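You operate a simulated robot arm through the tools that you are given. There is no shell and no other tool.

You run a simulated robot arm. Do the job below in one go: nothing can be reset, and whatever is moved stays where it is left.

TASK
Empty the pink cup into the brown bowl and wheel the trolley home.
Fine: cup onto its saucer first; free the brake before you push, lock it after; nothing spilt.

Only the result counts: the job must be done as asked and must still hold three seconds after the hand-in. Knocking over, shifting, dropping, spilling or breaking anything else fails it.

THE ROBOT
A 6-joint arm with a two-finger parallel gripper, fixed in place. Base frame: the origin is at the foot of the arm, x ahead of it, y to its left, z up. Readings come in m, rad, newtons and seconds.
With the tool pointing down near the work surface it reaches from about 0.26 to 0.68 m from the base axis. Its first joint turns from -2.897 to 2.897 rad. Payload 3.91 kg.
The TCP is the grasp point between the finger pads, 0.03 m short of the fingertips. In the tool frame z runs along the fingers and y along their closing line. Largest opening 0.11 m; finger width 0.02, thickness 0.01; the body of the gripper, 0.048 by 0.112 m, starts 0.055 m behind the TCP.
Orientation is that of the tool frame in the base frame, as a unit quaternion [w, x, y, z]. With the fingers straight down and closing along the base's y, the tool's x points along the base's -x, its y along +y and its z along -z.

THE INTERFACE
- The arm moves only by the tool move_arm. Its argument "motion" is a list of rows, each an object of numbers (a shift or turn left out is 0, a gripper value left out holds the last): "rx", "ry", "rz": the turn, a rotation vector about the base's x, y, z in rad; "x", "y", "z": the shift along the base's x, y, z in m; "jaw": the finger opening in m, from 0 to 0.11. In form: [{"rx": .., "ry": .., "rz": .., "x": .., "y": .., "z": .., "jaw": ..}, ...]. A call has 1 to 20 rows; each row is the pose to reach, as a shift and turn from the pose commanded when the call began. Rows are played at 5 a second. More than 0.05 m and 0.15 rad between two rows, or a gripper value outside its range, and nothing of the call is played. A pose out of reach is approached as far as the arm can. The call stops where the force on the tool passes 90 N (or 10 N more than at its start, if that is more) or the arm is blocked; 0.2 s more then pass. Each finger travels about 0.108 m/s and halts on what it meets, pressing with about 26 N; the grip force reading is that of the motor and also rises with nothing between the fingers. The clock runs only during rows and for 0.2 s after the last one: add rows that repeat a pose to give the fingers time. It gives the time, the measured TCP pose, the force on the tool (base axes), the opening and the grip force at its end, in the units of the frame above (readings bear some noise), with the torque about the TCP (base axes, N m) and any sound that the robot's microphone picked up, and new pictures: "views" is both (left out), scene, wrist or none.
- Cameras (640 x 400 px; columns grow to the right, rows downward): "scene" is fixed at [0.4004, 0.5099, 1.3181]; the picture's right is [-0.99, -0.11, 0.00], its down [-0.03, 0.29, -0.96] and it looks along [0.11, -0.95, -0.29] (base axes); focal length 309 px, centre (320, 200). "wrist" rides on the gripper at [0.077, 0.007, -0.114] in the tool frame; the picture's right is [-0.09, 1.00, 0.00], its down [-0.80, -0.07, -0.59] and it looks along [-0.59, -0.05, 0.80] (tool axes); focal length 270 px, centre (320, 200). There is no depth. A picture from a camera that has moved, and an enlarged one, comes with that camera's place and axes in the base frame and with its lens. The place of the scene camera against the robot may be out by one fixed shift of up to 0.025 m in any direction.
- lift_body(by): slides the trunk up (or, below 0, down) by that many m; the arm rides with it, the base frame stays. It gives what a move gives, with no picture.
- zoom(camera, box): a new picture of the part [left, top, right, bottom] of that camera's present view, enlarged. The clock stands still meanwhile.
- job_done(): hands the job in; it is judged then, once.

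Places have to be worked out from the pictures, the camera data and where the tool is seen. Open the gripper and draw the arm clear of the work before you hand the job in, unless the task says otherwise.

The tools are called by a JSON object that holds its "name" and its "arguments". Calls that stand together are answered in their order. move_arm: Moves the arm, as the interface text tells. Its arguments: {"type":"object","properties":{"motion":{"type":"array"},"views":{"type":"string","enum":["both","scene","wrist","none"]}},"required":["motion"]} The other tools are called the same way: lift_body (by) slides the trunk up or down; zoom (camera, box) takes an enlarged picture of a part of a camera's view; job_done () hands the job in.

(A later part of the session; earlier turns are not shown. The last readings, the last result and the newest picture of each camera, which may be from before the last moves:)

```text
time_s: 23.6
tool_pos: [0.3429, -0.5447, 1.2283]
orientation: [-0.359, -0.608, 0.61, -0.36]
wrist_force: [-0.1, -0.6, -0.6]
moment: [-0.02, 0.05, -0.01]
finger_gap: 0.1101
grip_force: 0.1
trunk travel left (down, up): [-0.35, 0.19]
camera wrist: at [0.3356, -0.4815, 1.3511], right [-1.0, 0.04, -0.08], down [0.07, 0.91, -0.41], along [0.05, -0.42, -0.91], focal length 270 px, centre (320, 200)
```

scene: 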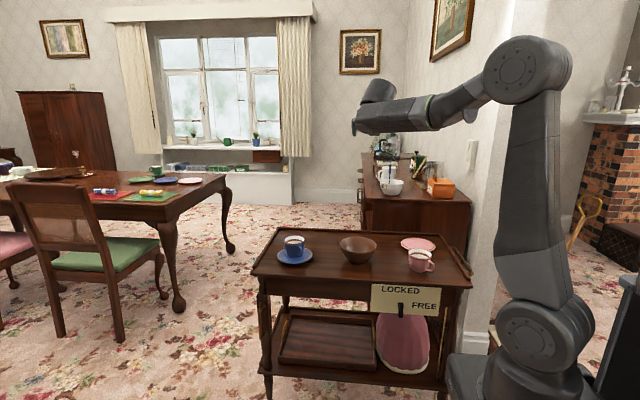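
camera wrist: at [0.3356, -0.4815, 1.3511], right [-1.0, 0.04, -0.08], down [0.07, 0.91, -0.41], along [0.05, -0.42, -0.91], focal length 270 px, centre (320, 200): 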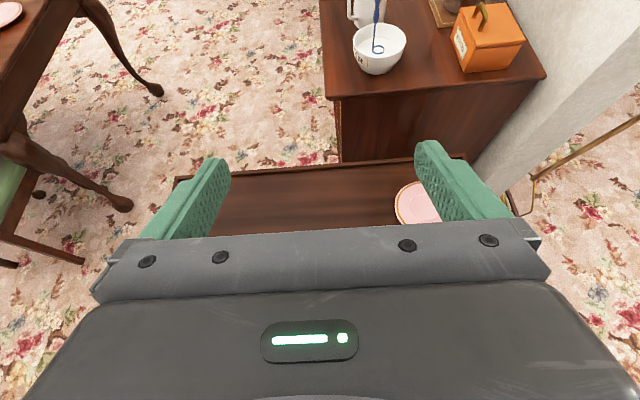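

The sideboard's end stands only about 0.15 m behind the trolley, with the wall beyond it. I enlarge that gap, then look at the +y side of the room.

{"name": "zoom", "arguments": {"camera": "wrist", "box": [140, 60, 560, 230]}}

{"name": "zoom", "arguments": {"camera": "wrist", "box": [440, 120, 640, 245]}}

{"name": "move_arm", "arguments": {"motion": [{"y": 0.03, "rx": 0.08}, {"y": 0.06, "rx": 0.16}, {"y": 0.09, "rx": 0.24}, {"y": 0.12, "rx": 0.32}, {"y": 0.15, "rx": 0.4}, {"y": 0.18, "rx": 0.48}, {"y": 0.21, "rx": 0.56}, {"y": 0.24, "rx": 0.64}, {"y": 0.27, "rx": 0.72}, {"y": 0.3, "rx": 0.8}, {"y": 0.33, "rx": 0.88, "x": 0.02}, {"y": 0.36, "rx": 0.96, "x": 0.04}, {"y": 0.39, "rx": 1.04, "x": 0.06}, {"y": 0.42, "rx": 1.07, "x": 0.08}, {"y": 0.45, "rx": 1.07, "x": 0.1}, {"y": 0.48, "rx": 1.07, "x": 0.1}, {"y": 0.48, "rx": 1.07, "x": 0.1}], "views": "both"}}

```text
1.52 times, centred on (350, 145) of wrist
camera zoom: at [0.3356, -0.4815, 1.3511], right [-1.0, 0.04, -0.08], down [0.07, 0.91, -0.41], along [0.05, -0.42, -0.91], focal length 412 px, centre (274, 284)
```

zoom: 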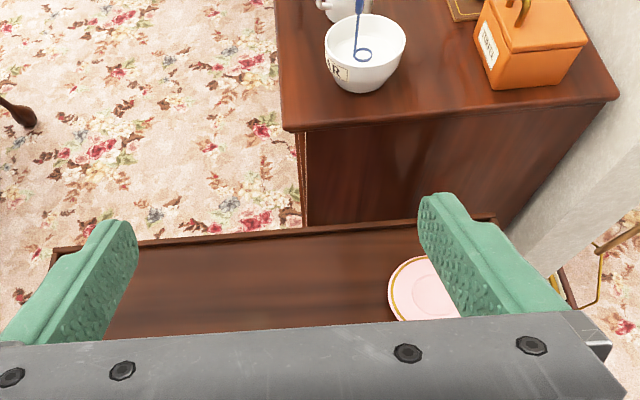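

```text
3.20 times, centred on (540, 182) of wrist
camera zoom: at [0.3356, -0.4815, 1.3511], right [-1.0, 0.04, -0.08], down [0.07, 0.91, -0.41], along [0.05, -0.42, -0.91], focal length 865 px, centre (-384, 256)
```

zoom: 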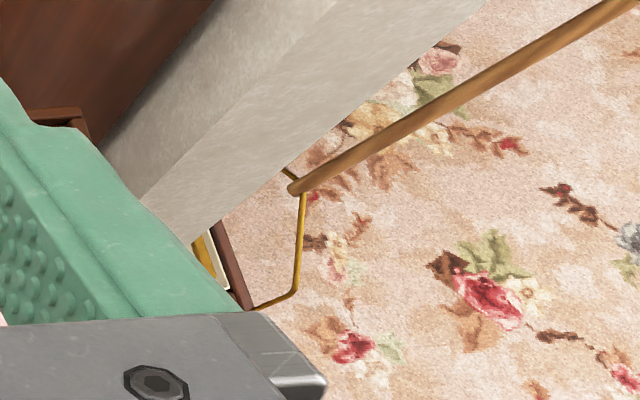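

```text
time_s: 27.2
tool_pos: [0.4429, -0.0614, 1.2284]
orientation: [0.002, -0.706, 0.708, 0.002]
wrist_force: [0.2, 0.8, 0.8]
moment: [0.01, 0.01, 0.02]
finger_gap: 0.1099
grip_force: 0.1
trunk travel left (down, up): [-0.35, 0.19]
camera wrist: at [0.4367, -0.1392, 1.3443], right [-1.0, 0.09, 0.0], down [0.07, 0.8, 0.6], along [0.05, 0.59, -0.8], focal length 270 px, centre (320, 200)
```

scene: 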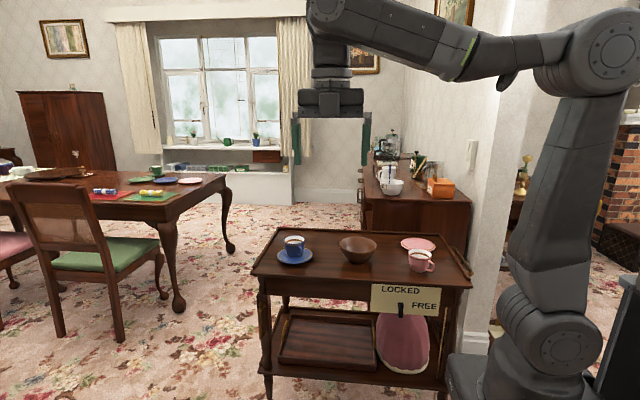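
wrist: 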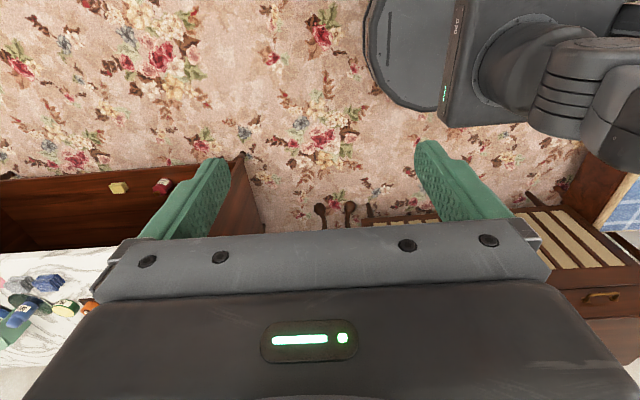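

I enlarge this +y view.

{"name": "zoom", "arguments": {"camera": "wrist", "box": [0, 120, 300, 340]}}

{"name": "zoom", "arguments": {"camera": "wrist", "box": [240, 100, 640, 340]}}

{"name": "zoom", "arguments": {"camera": "wrist", "box": [0, 0, 400, 200]}}

```text
1.82 times, centred on (150, 230) of wrist
camera zoom: at [0.4367, -0.1392, 1.3443], right [-1.0, 0.09, 0.0], down [0.07, 0.8, 0.6], along [0.05, 0.59, -0.8], focal length 491 px, centre (629, 146)
```

zoom: 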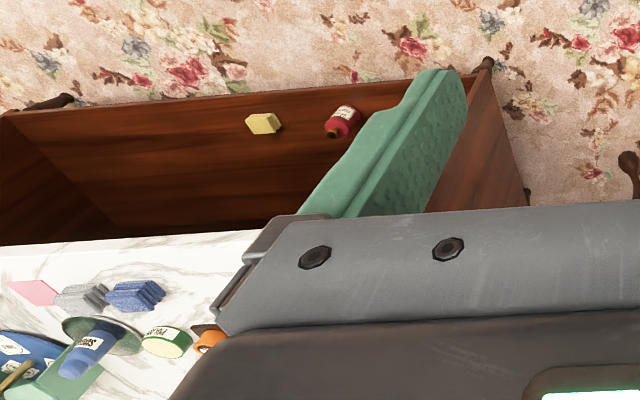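

```text
1.60 times, centred on (440, 220) of wrist
camera zoom: at [0.4367, -0.1392, 1.3443], right [-1.0, 0.09, 0.0], down [0.07, 0.8, 0.6], along [0.05, 0.59, -0.8], focal length 432 px, centre (128, 168)
```

zoom: 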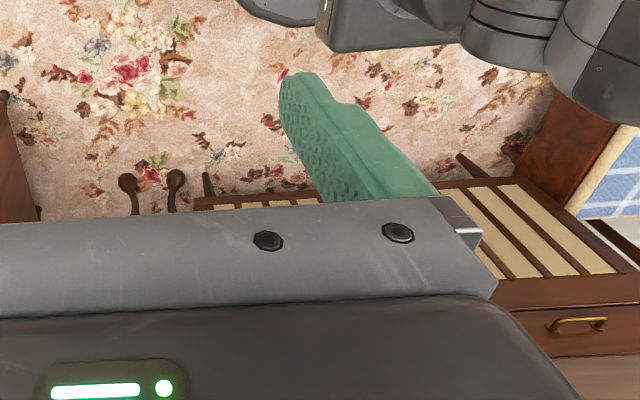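

```text
1.60 times, centred on (200, 100) of wrist
camera zoom: at [0.4367, -0.1392, 1.3443], right [-1.0, 0.09, 0.0], down [0.07, 0.8, 0.6], along [0.05, 0.59, -0.8], focal length 432 px, centre (512, 360)
```

zoom: 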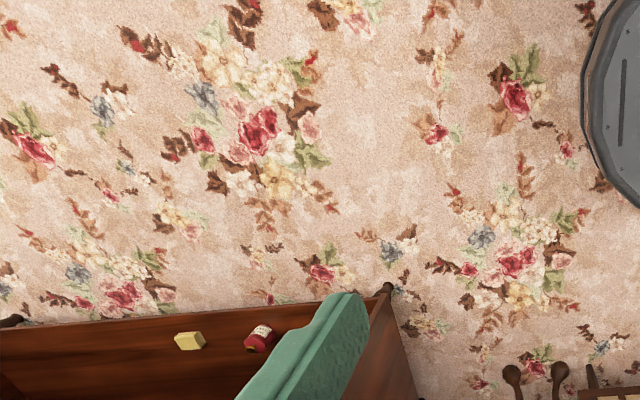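

No home marker on this side either. I lower the camera in front of the trolley to read the castors' direction and look beneath the lower shelf.

{"name": "move_arm", "arguments": {"motion": [{"z": -0.045, "rx": -0.07}, {"z": -0.09, "rx": -0.14}, {"z": -0.135, "rx": -0.21}, {"z": -0.18, "rx": -0.28}, {"z": -0.225, "rx": -0.35}, {"z": -0.27, "rx": -0.42}, {"z": -0.315, "rx": -0.49}, {"z": -0.36, "rx": -0.56, "y": -0.02}, {"z": -0.405, "rx": -0.63, "y": -0.04}, {"z": -0.45, "rx": -0.7, "y": -0.06}, {"z": -0.495, "rx": -0.77, "y": -0.08}, {"z": -0.53, "rx": -0.84, "y": -0.1}, {"z": -0.56, "rx": -0.9, "y": -0.12}, {"z": -0.6, "rx": -0.97, "y": -0.12}, {"z": -0.6, "rx": -0.97, "y": -0.12}], "views": "both"}}

```text
time_s: 30.4
tool_pos: [0.4454, -0.1823, 0.6293]
orientation: [-0.329, -0.625, 0.627, -0.329]
wrist_force: [0.4, -0.2, 0.0]
moment: [-0.01, -0.03, -0.03]
finger_gap: 0.1098
grip_force: 0.1
trunk travel left (down, up): [-0.35, 0.19]
camera wrist: at [0.4388, -0.1312, 0.7579], right [-1.0, 0.05, -0.07], down [0.07, 0.94, -0.32], along [0.05, -0.33, -0.94], focal length 270 px, centre (320, 200)
```

scene: 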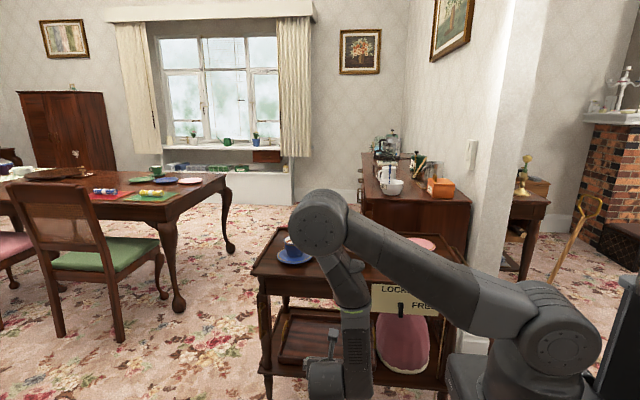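
wrist: 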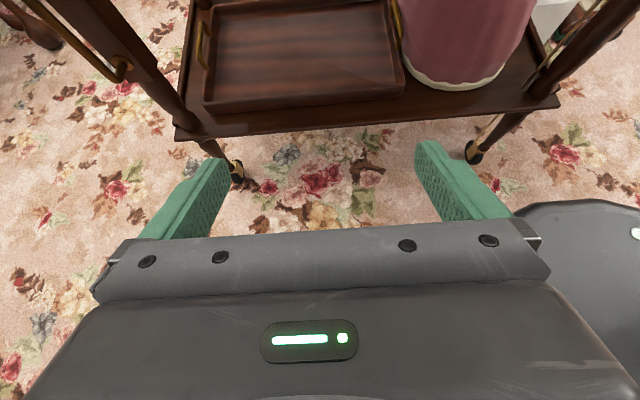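

I enlarge both front castors and the strip at the right-hand end.

{"name": "zoom", "arguments": {"camera": "wrist", "box": [180, 120, 280, 200]}}

{"name": "zoom", "arguments": {"camera": "wrist", "box": [440, 90, 560, 180]}}

{"name": "zoom", "arguments": {"camera": "wrist", "box": [480, 0, 640, 120]}}

{"name": "zoom", "arguments": {"camera": "wrist", "box": [0, 0, 210, 160]}}

```text
5.00 times, centred on (230, 160) of wrist
camera zoom: at [0.4388, -0.1312, 0.7579], right [-1.0, 0.05, -0.07], down [0.07, 0.94, -0.32], along [0.05, -0.33, -0.94], focal length 1351 px, centre (770, 400)
```

zoom: 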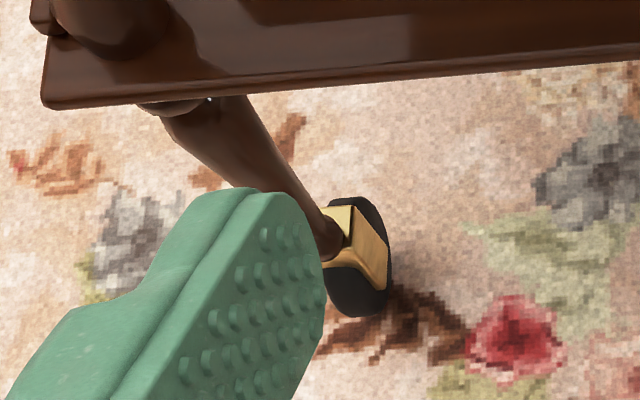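

```text
4.44 times, centred on (500, 135) of wrist
camera zoom: at [0.4388, -0.1312, 0.7579], right [-1.0, 0.05, -0.07], down [0.07, 0.94, -0.32], along [0.05, -0.33, -0.94], focal length 1201 px, centre (-480, 489)
```

zoom: 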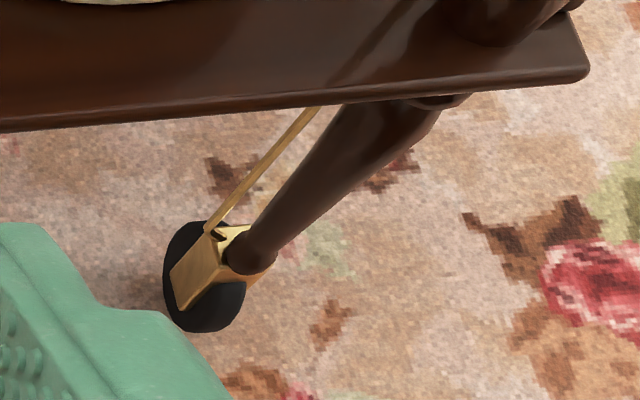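

```text
3.33 times, centred on (560, 60) of wrist
camera zoom: at [0.4388, -0.1312, 0.7579], right [-1.0, 0.05, -0.07], down [0.07, 0.94, -0.32], along [0.05, -0.33, -0.94], focal length 901 px, centre (-480, 667)
```

zoom: 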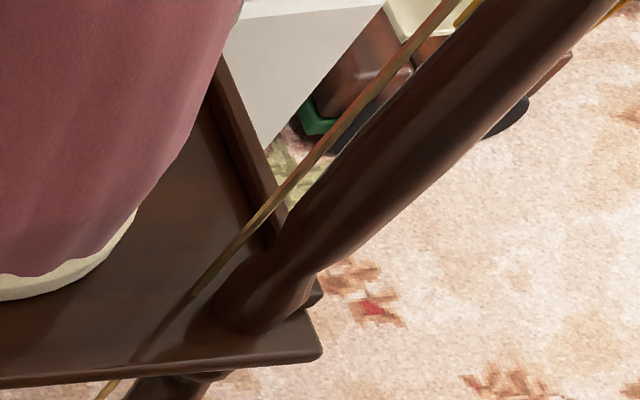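

```text
2.50 times, centred on (105, 80) of wrist
camera zoom: at [0.4388, -0.1312, 0.7579], right [-1.0, 0.05, -0.07], down [0.07, 0.94, -0.32], along [0.05, -0.33, -0.94], focal length 676 px, centre (858, 500)
```

zoom: 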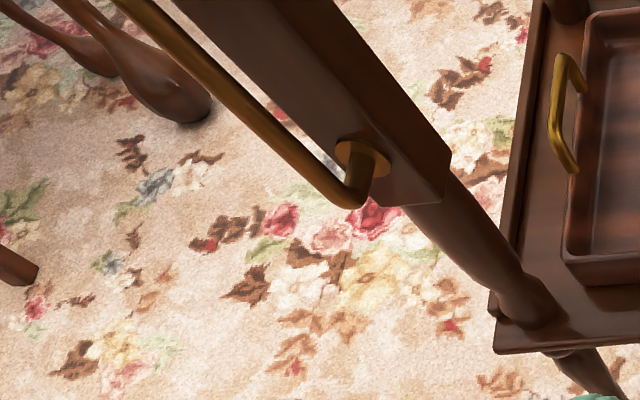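

The wheel planes confirm it rolls along y, and a brass rod ties the brake to the right-hand castor. I go low to look under the trolley at the floor behind it.

{"name": "move_arm", "arguments": {"motion": [{"z": -0.04, "y": 0.02, "rx": -0.06}, {"z": -0.08, "y": 0.04, "rx": -0.12}, {"z": -0.12, "y": 0.06, "rx": -0.18}, {"z": -0.16, "y": 0.08, "rx": -0.25}, {"z": -0.2, "y": 0.08, "rx": -0.32}, {"z": -0.24, "y": 0.08, "rx": -0.39}, {"z": -0.28, "y": 0.08, "rx": -0.46}, {"z": -0.32, "y": 0.08, "rx": -0.53}, {"z": -0.36, "y": 0.08, "rx": -0.6}, {"z": -0.36, "y": 0.08, "rx": -0.6}], "views": "both"}}

```text
time_s: 32.6
tool_pos: [0.4468, -0.1043, 0.4156]
orientation: [-0.498, -0.501, 0.501, -0.5]
wrist_force: [0.5, -0.3, 0.4]
moment: [0.0, 0.01, -0.05]
finger_gap: 0.1098
grip_force: 0.1
out of reach, approached as far as the arm can: row 7, 8, 9, 10
trunk travel left (down, up): [-0.35, 0.19]
camera wrist: at [0.4399, 0.0101, 0.494], right [-1.0, 0.0, -0.09], down [0.07, 0.6, -0.8], along [0.05, -0.8, -0.6], focal length 270 px, centre (320, 200)
```

scene: 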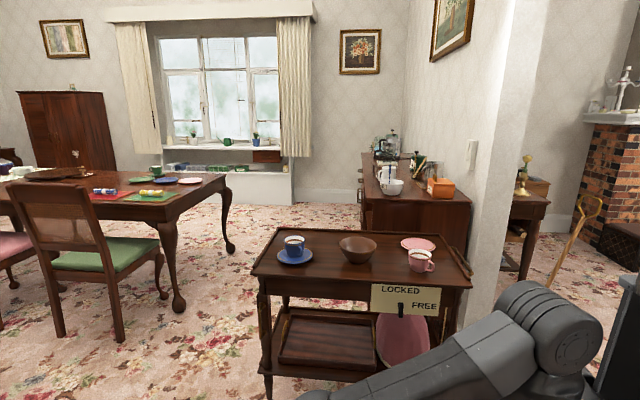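
wrist: 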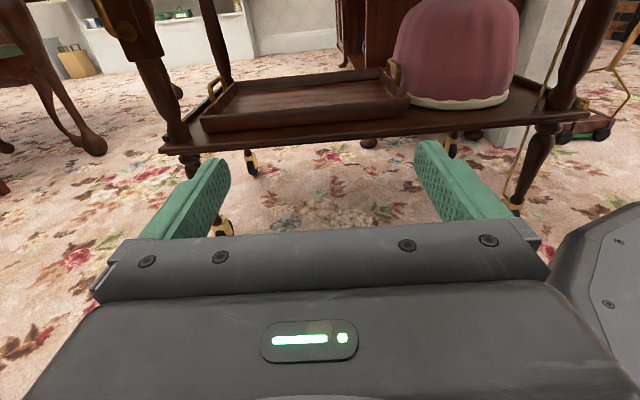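

I enlarge the view under and behind the trolley.

{"name": "zoom", "arguments": {"camera": "wrist", "box": [180, 110, 480, 240]}}

{"name": "zoom", "arguments": {"camera": "wrist", "box": [340, 0, 640, 190]}}

{"name": "zoom", "arguments": {"camera": "wrist", "box": [40, 0, 340, 190]}}

```text
2.13 times, centred on (330, 175) of wrist
camera zoom: at [0.4399, 0.0101, 0.494], right [-1.0, 0.0, -0.09], down [0.07, 0.6, -0.8], along [0.05, -0.8, -0.6], focal length 577 px, centre (299, 253)
```

zoom: 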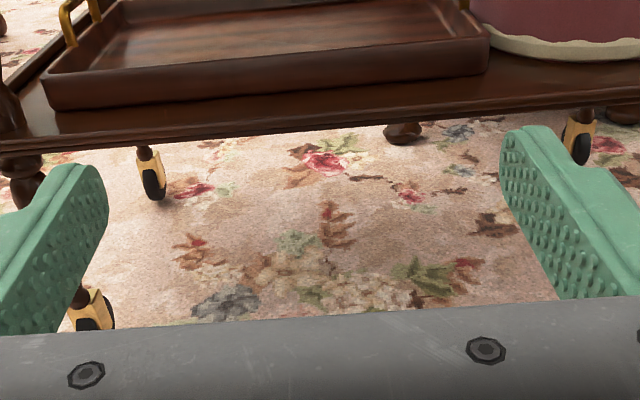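

```text
2.11 times, centred on (490, 95) of wrist
camera zoom: at [0.4399, 0.0101, 0.494], right [-1.0, 0.0, -0.09], down [0.07, 0.6, -0.8], along [0.05, -0.8, -0.6], focal length 569 px, centre (-38, 421)
```

zoom: 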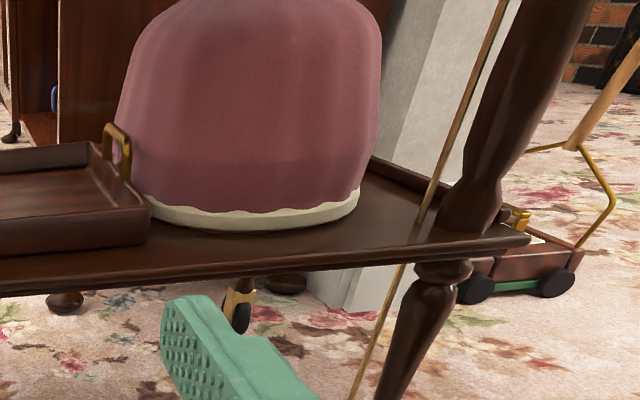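

```text
2.11 times, centred on (190, 95) of wrist
camera zoom: at [0.4399, 0.0101, 0.494], right [-1.0, 0.0, -0.09], down [0.07, 0.6, -0.8], along [0.05, -0.8, -0.6], focal length 569 px, centre (594, 421)
```

zoom: 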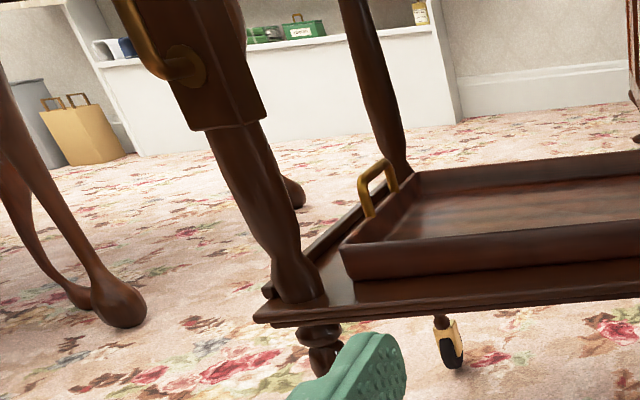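

The feet of the sideboard stand at y about -0.98, and only plain carpet is behind the trolley. I rise and turn the camera to look along +x for a home spot there.

{"name": "move_arm", "arguments": {"motion": [{"z": 0.05}, {"z": 0.1}, {"z": 0.15}, {"z": 0.2}, {"z": 0.25}, {"z": 0.3}, {"z": 0.35, "rz": 0.13}, {"z": 0.4, "rz": 0.26}, {"z": 0.45, "rz": 0.39}, {"z": 0.5, "rz": 0.52}, {"z": 0.5, "rz": 0.65}, {"z": 0.5, "rz": 0.78}, {"z": 0.5, "rz": 0.92}, {"z": 0.5, "rz": 1.05}, {"z": 0.5, "rz": 1.18}, {"z": 0.5, "rz": 1.31}, {"z": 0.5, "rz": 1.44}, {"z": 0.5, "rz": 1.57}, {"z": 0.5, "rz": 1.57}], "views": "both"}}

```text
time_s: 36.6
tool_pos: [0.4296, 0.0914, 0.9076]
orientation: [0.016, 0.703, -0.021, 0.711]
wrist_force: [-0.5, -1.5, -0.4]
moment: [-0.04, 0.01, 0.03]
finger_gap: 0.1099
grip_force: 0.0
out of reach, approached as far as the arm can: row 14, 15, 16, 17, 18, 19
trunk travel left (down, up): [-0.35, 0.19]
camera wrist: at [0.3141, 0.0894, 0.9845], right [-0.05, -0.99, -0.09], down [-0.58, 0.11, -0.81], along [0.81, 0.01, -0.58], focal length 270 px, centre (320, 200)
```

scene: 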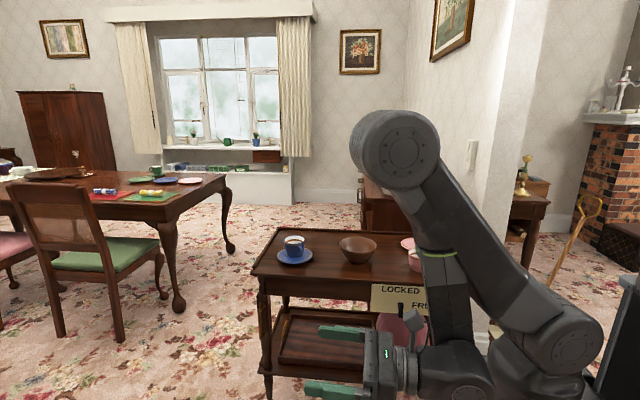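
wrist: 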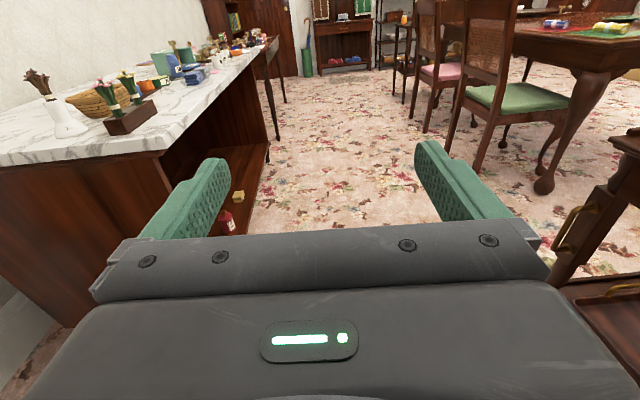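

No marker in this direction either, so "home" must be the end of the trolley's run back towards the sideboard. I now head for the cup work, turning the tool to point along -y above the trolley front.

{"name": "move_arm", "arguments": {"motion": [{"z": 0.03, "rz": -0.12, "y": -0.02}, {"z": 0.06, "rz": -0.24, "y": -0.05}, {"z": 0.09, "rz": -0.36, "y": -0.08}, {"z": 0.12, "rz": -0.48, "y": -0.11}, {"z": 0.15, "rz": -0.6, "y": -0.14, "x": -0.01}, {"z": 0.17, "rz": -0.72, "y": -0.17, "x": -0.02}, {"z": 0.19, "rz": -0.84, "y": -0.2, "x": -0.03}, {"z": 0.19, "rz": -0.96, "y": -0.24, "x": -0.04}, {"z": 0.19, "rz": -1.08, "y": -0.28, "x": -0.05}, {"z": 0.19, "rz": -1.2, "y": -0.32, "x": -0.06}, {"z": 0.19, "rz": -1.32, "y": -0.36, "x": -0.07}, {"z": 0.19, "rz": -1.44, "y": -0.4, "x": -0.08}, {"z": 0.19, "rz": -1.518, "ry": 0.014, "y": -0.44, "x": -0.086}, {"z": 0.19, "rz": -1.518, "ry": 0.014, "y": -0.48, "x": -0.086}, {"z": 0.19, "rz": -1.518, "ry": 0.014, "y": -0.48, "x": -0.086}], "views": "both"}}

```text
time_s: 39.8
tool_pos: [0.3335, -0.3889, 1.094]
orientation: [0.5, 0.503, -0.502, 0.496]
wrist_force: [-0.5, 0.0, -0.8]
moment: [0.02, 0.02, -0.05]
finger_gap: 0.1101
grip_force: 0.1
trunk travel left (down, up): [-0.35, 0.19]
camera wrist: at [0.3271, -0.275, 1.1738], right [-1.0, 0.0, -0.08], down [0.07, 0.6, -0.8], along [0.05, -0.8, -0.6], focal length 270 px, centre (320, 200)
```

scene: 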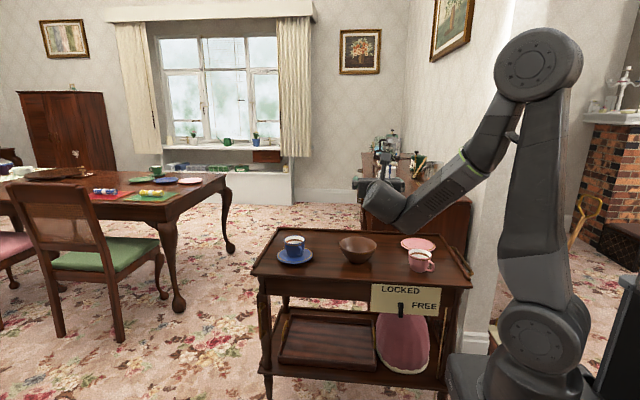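
wrist: 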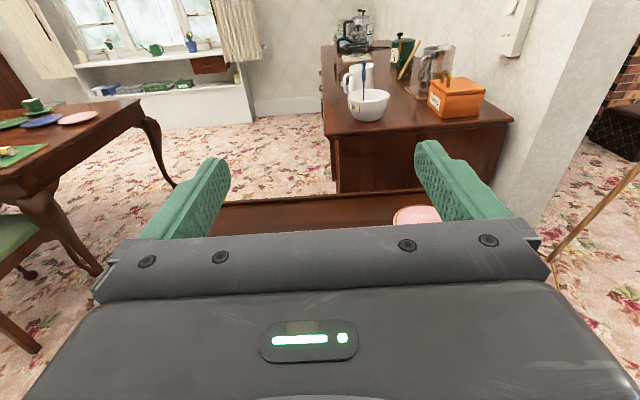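

I rehearse the pouring roll in free air: a roll about +y up to 2.0 rad, to check the wrist can do it.

{"name": "move_arm", "arguments": {"motion": [{"ry": 0.14}, {"ry": 0.28}, {"ry": 0.42}, {"ry": 0.56}, {"ry": 0.7}, {"ry": 0.84}, {"ry": 0.98}, {"ry": 1.12}, {"ry": 1.26}, {"ry": 1.4}, {"ry": 1.54}, {"ry": 1.68}, {"ry": 1.82}, {"ry": 1.96}, {"ry": 2.05}, {"ry": 2.05}], "views": "wrist"}}

```text
time_s: 43.2
tool_pos: [0.335, -0.3881, 1.0941]
orientation: [0.687, 0.686, 0.166, -0.173]
wrist_force: [-0.5, -0.3, -0.6]
moment: [-0.01, -0.01, 0.01]
finger_gap: 0.1101
grip_force: 0.1
trunk travel left (down, up): [-0.35, 0.19]
camera wrist: at [0.4057, -0.2738, 1.0649], right [0.39, 0.0, 0.92], down [-0.74, 0.6, 0.31], along [-0.55, -0.8, 0.23], focal length 270 px, centre (320, 200)
```

wrist: 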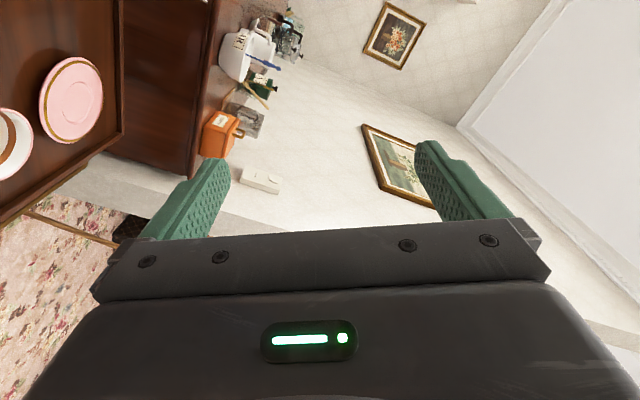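

The roll is available. I roll back level.

{"name": "move_arm", "arguments": {"motion": [{"ry": -0.14}, {"ry": -0.28}, {"ry": -0.42}, {"ry": -0.56}, {"ry": -0.7}, {"ry": -0.84}, {"ry": -0.98}, {"ry": -1.12}, {"ry": -1.26}, {"ry": -1.4}, {"ry": -1.54}, {"ry": -1.68}, {"ry": -1.82}, {"ry": -1.96}, {"ry": -2.05}, {"ry": -2.05}], "views": "none"}}

{"name": "move_arm", "arguments": {"motion": [{"rz": 0.08, "x": -0.02, "y": -0.01, "z": -0.01}, {"rz": 0.16, "x": -0.04, "y": -0.02, "z": -0.02}, {"rz": 0.24, "x": -0.06, "y": -0.03, "z": -0.03}, {"rz": 0.32, "x": -0.08, "y": -0.04, "z": -0.04}, {"rz": 0.4, "x": -0.1, "y": -0.05, "z": -0.05}, {"rz": 0.48, "x": -0.12, "y": -0.06, "z": -0.06}, {"rz": 0.56, "x": -0.14, "y": -0.07, "z": -0.07}, {"rz": 0.644, "x": -0.16, "y": -0.08, "z": -0.08}, {"rz": 0.644, "x": -0.19, "y": -0.08, "z": -0.09}, {"rz": 0.644, "x": -0.2, "y": -0.08, "z": -0.1}, {"rz": 0.644, "x": -0.2, "y": -0.08, "z": -0.1}], "views": "both"}}

```text
time_s: 46.6
tool_pos: [0.3337, -0.3883, 1.0939]
orientation: [0.499, 0.503, -0.501, 0.497]
wrist_force: [0.2, 0.7, 0.9]
moment: [0.01, 0.0, 0.01]
finger_gap: 0.1099
grip_force: 0.0
trunk travel left (down, up): [-0.35, 0.19]
```

```text
time_s: 49.0
tool_pos: [0.3711, -0.314, 1.0444]
orientation: [0.352, 0.623, -0.358, 0.6]
wrist_force: [-0.4, 0.3, -0.6]
moment: [-0.03, 0.05, -0.03]
finger_gap: 0.1101
grip_force: 0.1
out of reach, approached as far as the arm can: row 3, 4, 5, 6, 7, 8, 9, 10, 11
trunk travel left (down, up): [-0.35, 0.19]
camera wrist: at [0.3107, -0.2196, 1.1251], right [-0.87, -0.49, -0.08], down [-0.25, 0.57, -0.78], along [0.43, -0.66, -0.62], focal length 270 px, centre (320, 200)
```

scene: 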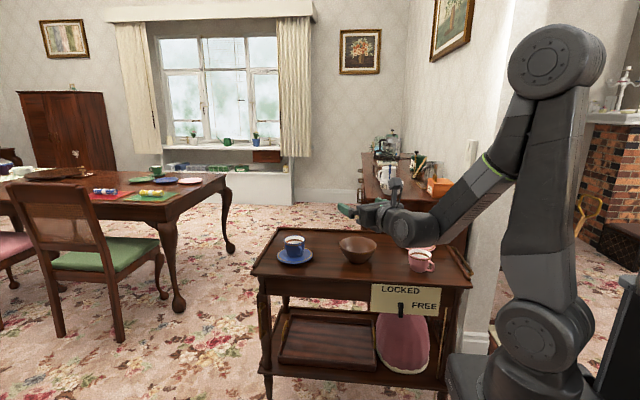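
wrist: 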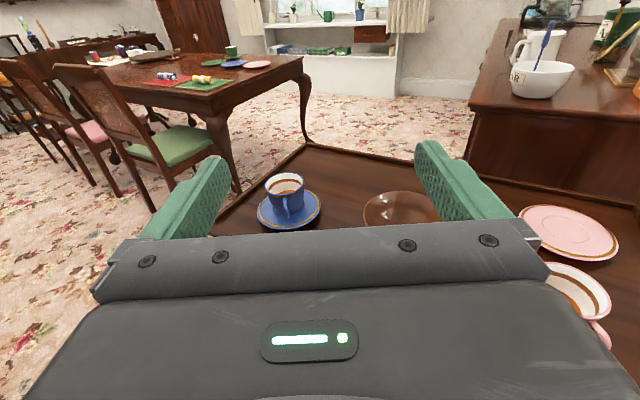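

With the tool level the arm cannot fold in close enough, so I choose a steeper grasp: coming from +x, pitched about 50° down, with the cup's handle (at azimuth about 127°) clear of both fingers. I swing there high above the cup.

{"name": "move_arm", "arguments": {"motion": [{"rx": 0.0443, "ry": -0.0417, "rz": -0.13, "z": 0.01}, {"rx": 0.0887, "ry": -0.0834, "rz": -0.26, "z": 0.02}, {"rx": 0.133, "ry": -0.1251, "rz": -0.39, "z": 0.03}, {"rx": 0.1773, "ry": -0.1668, "rz": -0.52, "z": 0.04}, {"rx": 0.2217, "ry": -0.2085, "rz": -0.65, "z": 0.05}, {"rx": 0.266, "ry": -0.2502, "rz": -0.78, "z": 0.05, "y": -0.02}, {"rx": 0.3103, "ry": -0.2919, "rz": -0.91, "z": 0.05, "y": -0.04}, {"rx": 0.3547, "ry": -0.3336, "rz": -1.04, "z": 0.05, "y": -0.06}, {"rx": 0.399, "ry": -0.3752, "rz": -1.17, "z": 0.05, "y": -0.08, "x": -0.02}, {"rx": 0.4433, "ry": -0.4169, "rz": -1.3, "z": 0.05, "y": -0.1, "x": -0.04}, {"rx": 0.4877, "ry": -0.4586, "rz": -1.43, "z": 0.04, "y": -0.12, "x": -0.06}, {"rx": 0.532, "ry": -0.5003, "rz": -1.56, "z": 0.03, "y": -0.14, "x": -0.08}, {"rx": 0.5763, "ry": -0.542, "rz": -1.69, "z": 0.02, "y": -0.16, "x": -0.1}, {"rx": 0.6207, "ry": -0.5837, "rz": -1.82, "z": 0.01, "y": -0.18, "x": -0.12}, {"rx": 0.665, "ry": -0.6254, "rz": -1.95, "z": 0.0, "y": -0.2, "x": -0.14}, {"rx": 0.7093, "ry": -0.6671, "rz": -2.08, "z": -0.01, "y": -0.21, "x": -0.16}, {"rx": 0.7537, "ry": -0.7088, "rz": -2.21, "z": -0.03, "y": -0.22, "x": -0.18}, {"rx": 0.798, "ry": -0.7505, "rz": -2.3405, "z": -0.044, "y": -0.221, "x": -0.206}, {"rx": 0.798, "ry": -0.7505, "rz": -2.3405, "z": -0.044, "y": -0.221, "x": -0.206}], "views": "both"}}

```text
time_s: 53.0
tool_pos: [0.1664, -0.5327, 1.0059]
orientation: [-0.335, 0.205, 0.917, 0.075]
wrist_force: [-0.8, -0.3, 0.1]
moment: [0.01, -0.03, -0.03]
finger_gap: 0.1096
grip_force: 0.0
trunk travel left (down, up): [-0.35, 0.19]
camera wrist: at [0.1814, -0.5342, 1.1442], right [0.48, 0.87, -0.06], down [0.87, -0.49, -0.06], along [-0.08, -0.02, -1.0], focal length 270 px, centre (320, 200)
```

scene: 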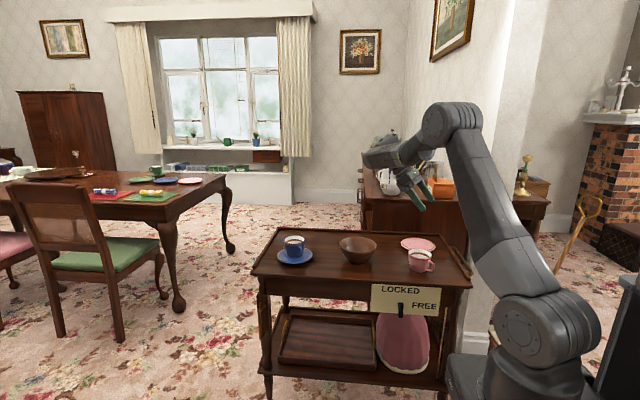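
wrist: 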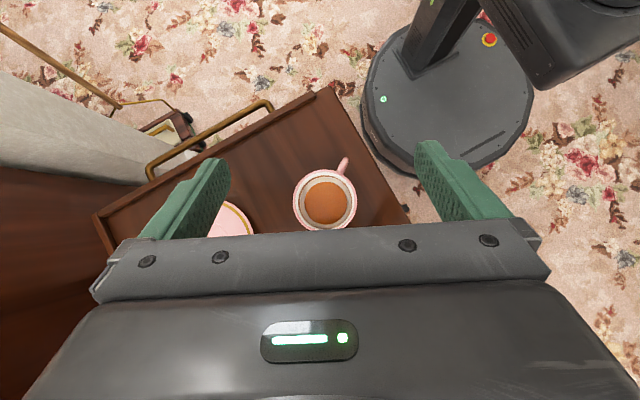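

The cup is right under the camera. I enlarge it to fix its centre and handle.

{"name": "zoom", "arguments": {"camera": "wrist", "box": [260, 130, 400, 240]}}

{"name": "zoom", "arguments": {"camera": "wrist", "box": [80, 60, 300, 240]}}

```text
3.64 times, centred on (330, 185) of wrist
camera zoom: at [0.1814, -0.5342, 1.1442], right [0.48, 0.87, -0.06], down [0.87, -0.49, -0.06], along [-0.08, -0.02, -1.0], focal length 983 px, centre (284, 254)
```

zoom: 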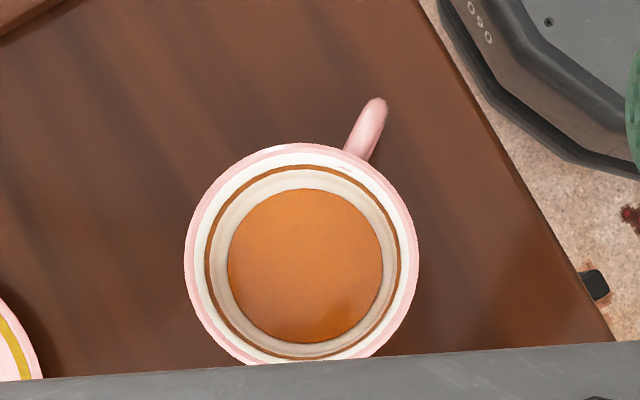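

```text
2.22 times, centred on (190, 150) of wrist
camera zoom: at [0.1814, -0.5342, 1.1442], right [0.48, 0.87, -0.06], down [0.87, -0.49, -0.06], along [-0.08, -0.02, -1.0], focal length 601 px, centre (609, 311)
```

zoom: 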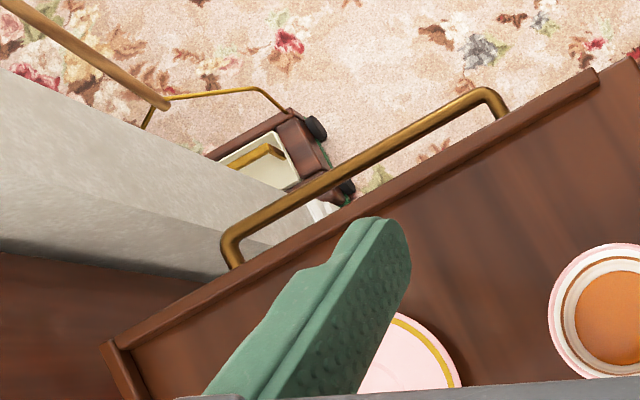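

The cup centre is at (0.158, -0.536) with rim radius 0.040, and the handle points to azimuth 125°. I descend halfway with the fingers open.

{"name": "move_arm", "arguments": {"motion": [{"y": -0.006, "z": -0.04}, {"y": -0.006, "z": -0.08}, {"y": -0.006, "z": -0.12}, {"y": -0.006, "z": -0.15}, {"y": -0.006, "z": -0.15}], "views": "both"}}

```text
time_s: 54.2
tool_pos: [0.167, -0.5398, 0.855]
orientation: [-0.335, 0.203, 0.917, 0.075]
wrist_force: [-1.0, -0.7, 0.0]
moment: [0.01, 0.01, 0.03]
finger_gap: 0.1099
grip_force: 0.0
trunk travel left (down, up): [-0.35, 0.19]
camera wrist: at [0.1833, -0.5399, 0.9939], right [0.48, 0.87, -0.06], down [0.87, -0.49, -0.06], along [-0.08, -0.02, -1.0], focal length 270 px, centre (320, 200)
```

scene: 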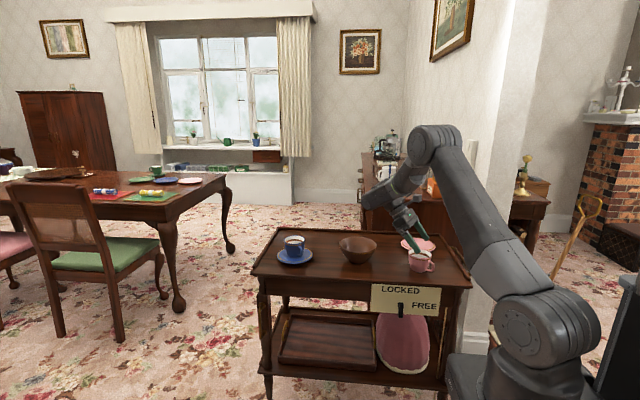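
wrist: 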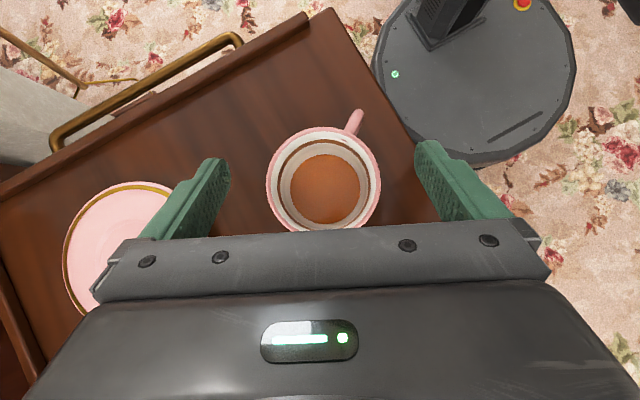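

The cup is centred between the fingers, so I go down to z = 0.782 without closing yet.

{"name": "move_arm", "arguments": {"motion": [{"z": -0.025}, {"z": -0.045}, {"z": -0.06}, {"z": -0.073, "x": -0.001}, {"z": -0.073, "x": -0.001}], "views": "both"}}

```text
time_s: 55.4
tool_pos: [0.1626, -0.5393, 0.7841]
orientation: [-0.335, 0.204, 0.917, 0.076]
wrist_force: [0.0, -0.4, -0.1]
moment: [-0.05, 0.05, -0.02]
finger_gap: 0.11
grip_force: 0.0
trunk travel left (down, up): [-0.35, 0.19]
camera wrist: at [0.1804, -0.5408, 0.9211], right [0.48, 0.87, -0.06], down [0.87, -0.49, -0.06], along [-0.08, -0.02, -1.0], focal length 270 px, centre (320, 200)
```

scene: 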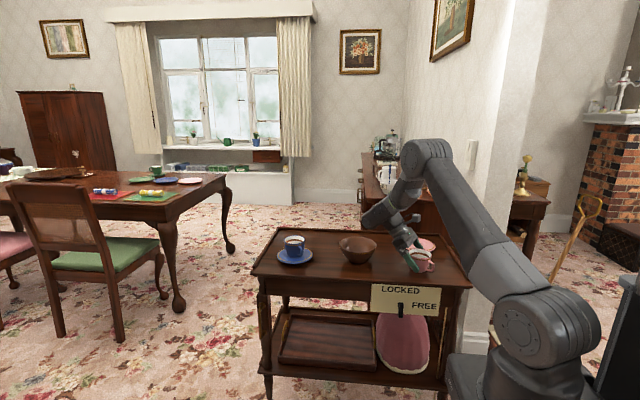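
wrist: 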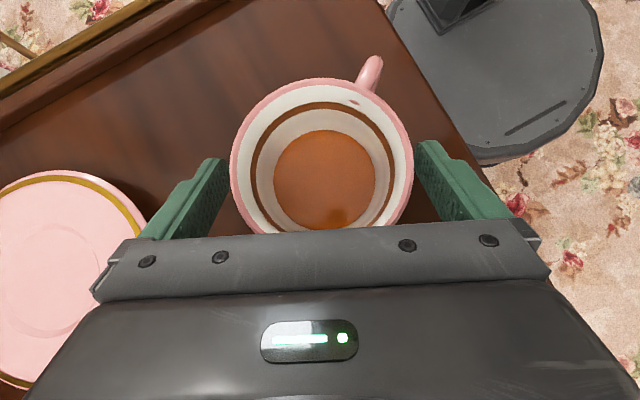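

The cup sits centred between the pads with the handle clear, so I close the fingers on it.

{"name": "move_arm", "arguments": {"motion": [{"jaw": 0.085}, {"jaw": 0.08}, {"jaw": 0.075}, {"jaw": 0.07}, {"jaw": 0.065}, {"jaw": 0.06}, {"jaw": 0.05}, {"jaw": 0.04}, {"jaw": 0.03}, {"jaw": 0.03}], "views": "both"}}

```text
time_s: 57.6
tool_pos: [0.1643, -0.5407, 0.7834]
orientation: [-0.335, 0.205, 0.917, 0.075]
wrist_force: [0.0, 0.3, 0.6]
moment: [-0.02, 0.05, 0.03]
finger_gap: 0.0755
grip_force: 25.7
trunk travel left (down, up): [-0.35, 0.19]
camera wrist: at [0.1804, -0.5408, 0.9214], right [0.48, 0.87, -0.06], down [0.87, -0.49, -0.06], along [-0.08, -0.02, -1.0], focal length 270 px, centre (320, 200)
```

scene: 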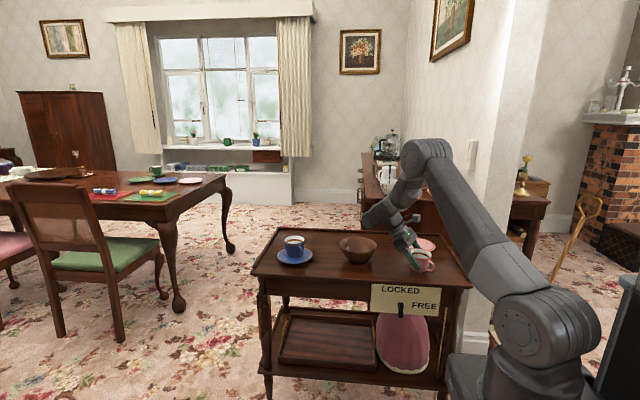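
wrist: 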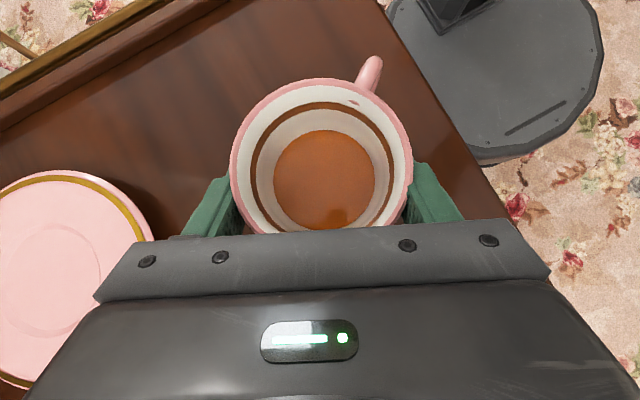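

It holds the cup at 0.0755 m with 25.7 N. I lift slowly and check.

{"name": "move_arm", "arguments": {"motion": [{"z": 0.005}, {"z": 0.015}, {"z": 0.03}, {"z": 0.045}, {"z": 0.06}, {"z": 0.06}], "views": "both"}}

```text
time_s: 59.0
tool_pos: [0.1636, -0.5403, 0.8436]
orientation: [-0.336, 0.204, 0.917, 0.075]
wrist_force: [0.1, 0.6, -2.0]
moment: [0.02, -0.02, 0.04]
finger_gap: 0.0765
grip_force: 25.9
trunk travel left (down, up): [-0.35, 0.19]
camera wrist: at [0.18, -0.5409, 0.9815], right [0.48, 0.87, -0.06], down [0.87, -0.49, -0.06], along [-0.08, -0.02, -1.0], focal length 270 px, centre (320, 200)
```

scene: 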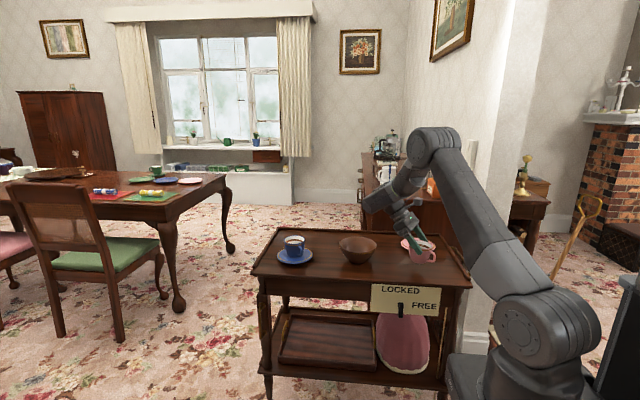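
wrist: 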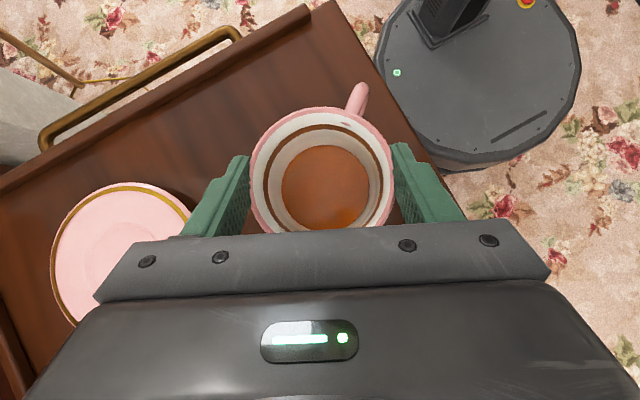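

The rim looks farther from the camera than before, so the cup may have slipped down in the fingers. I hold briefly to see whether it is still slipping.

{"name": "move_arm", "arguments": {"motion": [{"jaw": 0.02}], "views": "both"}}

{"name": "zoom", "arguments": {"camera": "scene", "box": [380, 220, 460, 270]}}

```text
time_s: 59.4
tool_pos: [0.1643, -0.5404, 0.8434]
orientation: [-0.335, 0.205, 0.917, 0.076]
wrist_force: [0.0, -0.3, -2.0]
moment: [-0.03, 0.02, -0.03]
finger_gap: 0.0766
grip_force: 26.4
trunk travel left (down, up): [-0.35, 0.19]
camera wrist: at [0.18, -0.541, 0.9814], right [0.48, 0.87, -0.06], down [0.87, -0.49, -0.06], along [-0.08, -0.02, -1.0], focal length 270 px, centre (320, 200)
```

scene: 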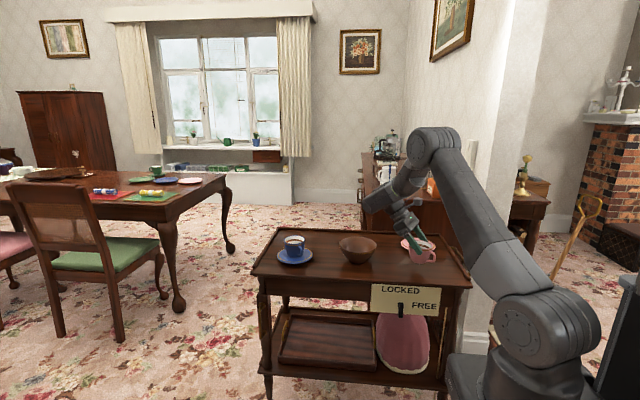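
wrist: 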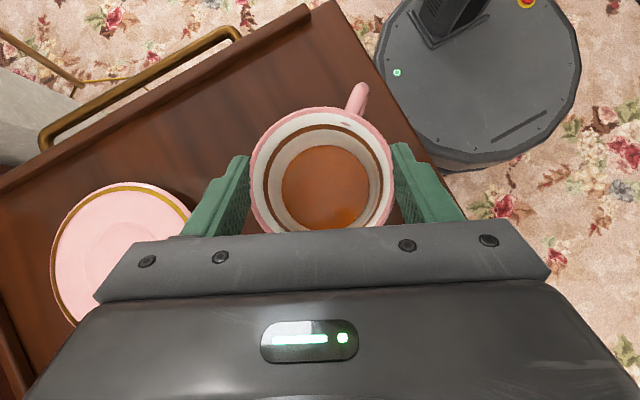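

```text
8.00 times, centred on (420, 245) of scene
camera zoom: at [0.4004, 0.5099, 1.3181], right [-0.99, -0.11, 0.0], down [-0.03, 0.29, -0.96], along [0.11, -0.95, -0.29], focal length 2474 px, centre (-480, -160)
```

zoom: 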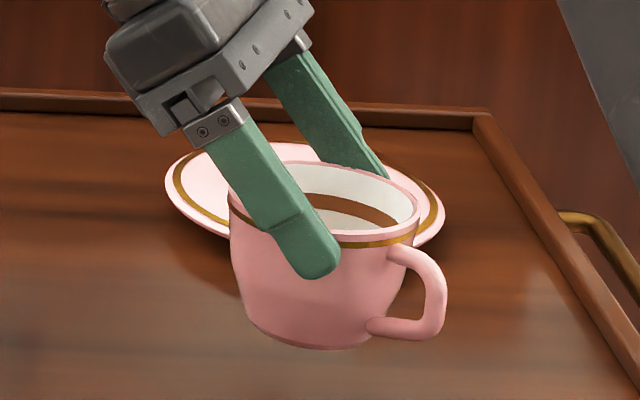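

It is static now, but the grip has ended up near the rim, which is a poor hold for pouring. I set the cup back down gently and will grip it lower.

{"name": "move_arm", "arguments": {"motion": [{"z": -0.01}, {"z": -0.018}, {"z": -0.022}, {"z": -0.025}, {"z": -0.027}, {"z": -0.027}], "views": "both"}}

{"name": "zoom", "arguments": {"camera": "scene", "box": [380, 220, 460, 270]}}

```text
time_s: 60.8
tool_pos: [0.1633, -0.54, 0.8175]
orientation: [-0.336, 0.203, 0.917, 0.076]
wrist_force: [-0.4, -0.1, -1.6]
moment: [0.0, 0.02, 0.01]
finger_gap: 0.0766
grip_force: 25.8
trunk travel left (down, up): [-0.35, 0.19]
camera wrist: at [0.1804, -0.5404, 0.9542], right [0.48, 0.87, -0.06], down [0.87, -0.49, -0.06], along [-0.08, -0.02, -1.0], focal length 270 px, centre (320, 200)
```

scene: 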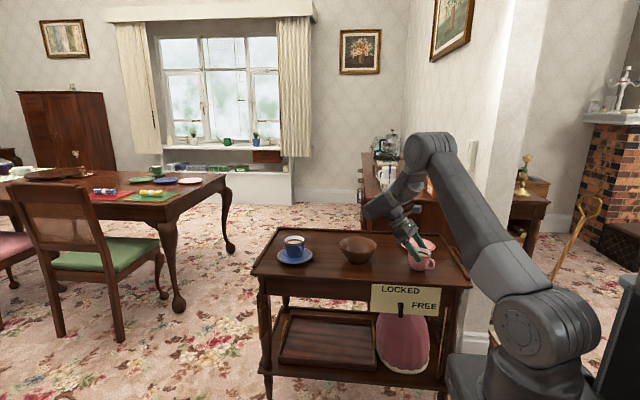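
wrist: 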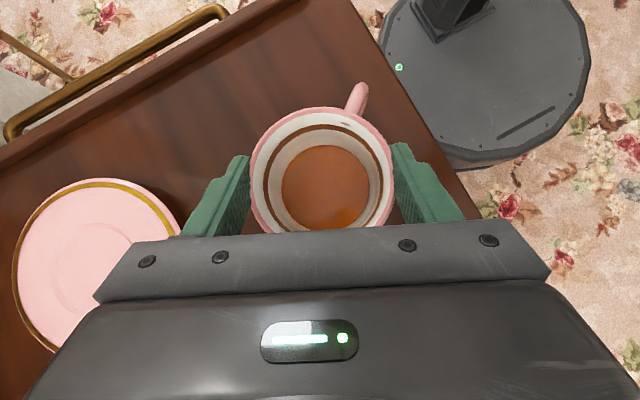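

```text
8.00 times, centred on (420, 245) of scene
camera zoom: at [0.4004, 0.5099, 1.3181], right [-0.99, -0.11, 0.0], down [-0.03, 0.29, -0.96], along [0.11, -0.95, -0.29], focal length 2474 px, centre (-480, -160)
```

zoom: 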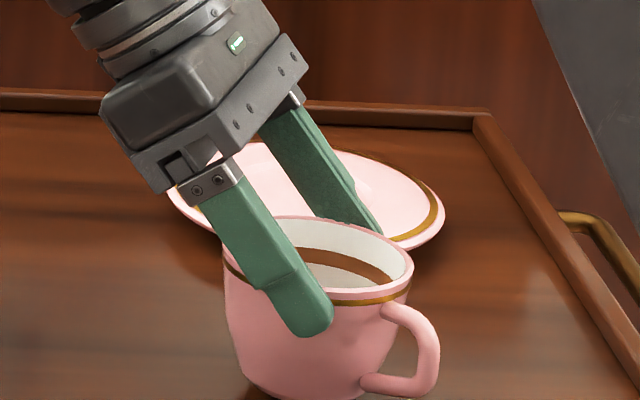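

The cup is back at table height with no further slip. I lower a hair more to seat it, open, go down, and take a lower grip.

{"name": "move_arm", "arguments": {"motion": [{"z": -0.0015, "jaw": 0.03}, {"z": -0.0015, "jaw": 0.08}, {"z": -0.0015, "jaw": 0.09}, {"z": -0.0015, "jaw": 0.1}, {"z": -0.0015, "jaw": 0.105}, {"z": -0.01, "jaw": 0.105}, {"z": -0.02, "jaw": 0.105}, {"z": -0.03, "jaw": 0.105}, {"z": -0.036, "jaw": 0.105}, {"z": -0.036, "jaw": 0.105}], "views": "both"}}

{"name": "zoom", "arguments": {"camera": "scene", "box": [380, 220, 460, 270]}}

```text
time_s: 63.0
tool_pos: [0.1644, -0.5408, 0.7803]
orientation: [-0.336, 0.204, 0.917, 0.076]
wrist_force: [-0.1, 0.5, -0.1]
moment: [0.02, 0.0, 0.0]
finger_gap: 0.1053
grip_force: 0.1
trunk travel left (down, up): [-0.35, 0.19]
camera wrist: at [0.1803, -0.5409, 0.9182], right [0.48, 0.87, -0.06], down [0.87, -0.49, -0.06], along [-0.08, -0.02, -1.0], focal length 270 px, centre (320, 200)
```

scene: 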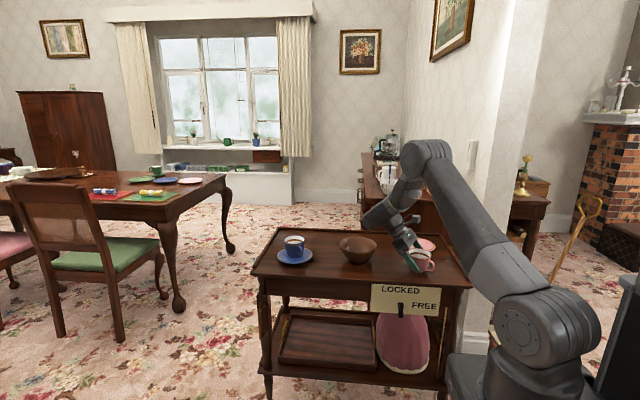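
wrist: 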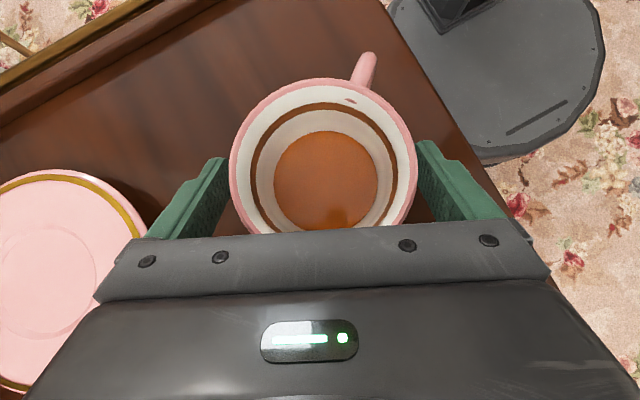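

```text
8.00 times, centred on (420, 245) of scene
camera zoom: at [0.4004, 0.5099, 1.3181], right [-0.99, -0.11, 0.0], down [-0.03, 0.29, -0.96], along [0.11, -0.95, -0.29], focal length 2474 px, centre (-480, -160)
```

zoom: 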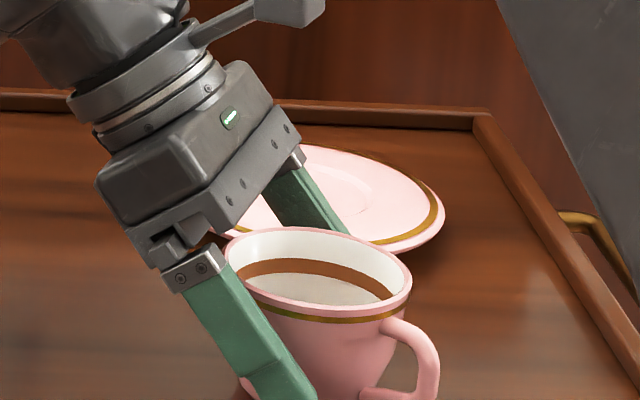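

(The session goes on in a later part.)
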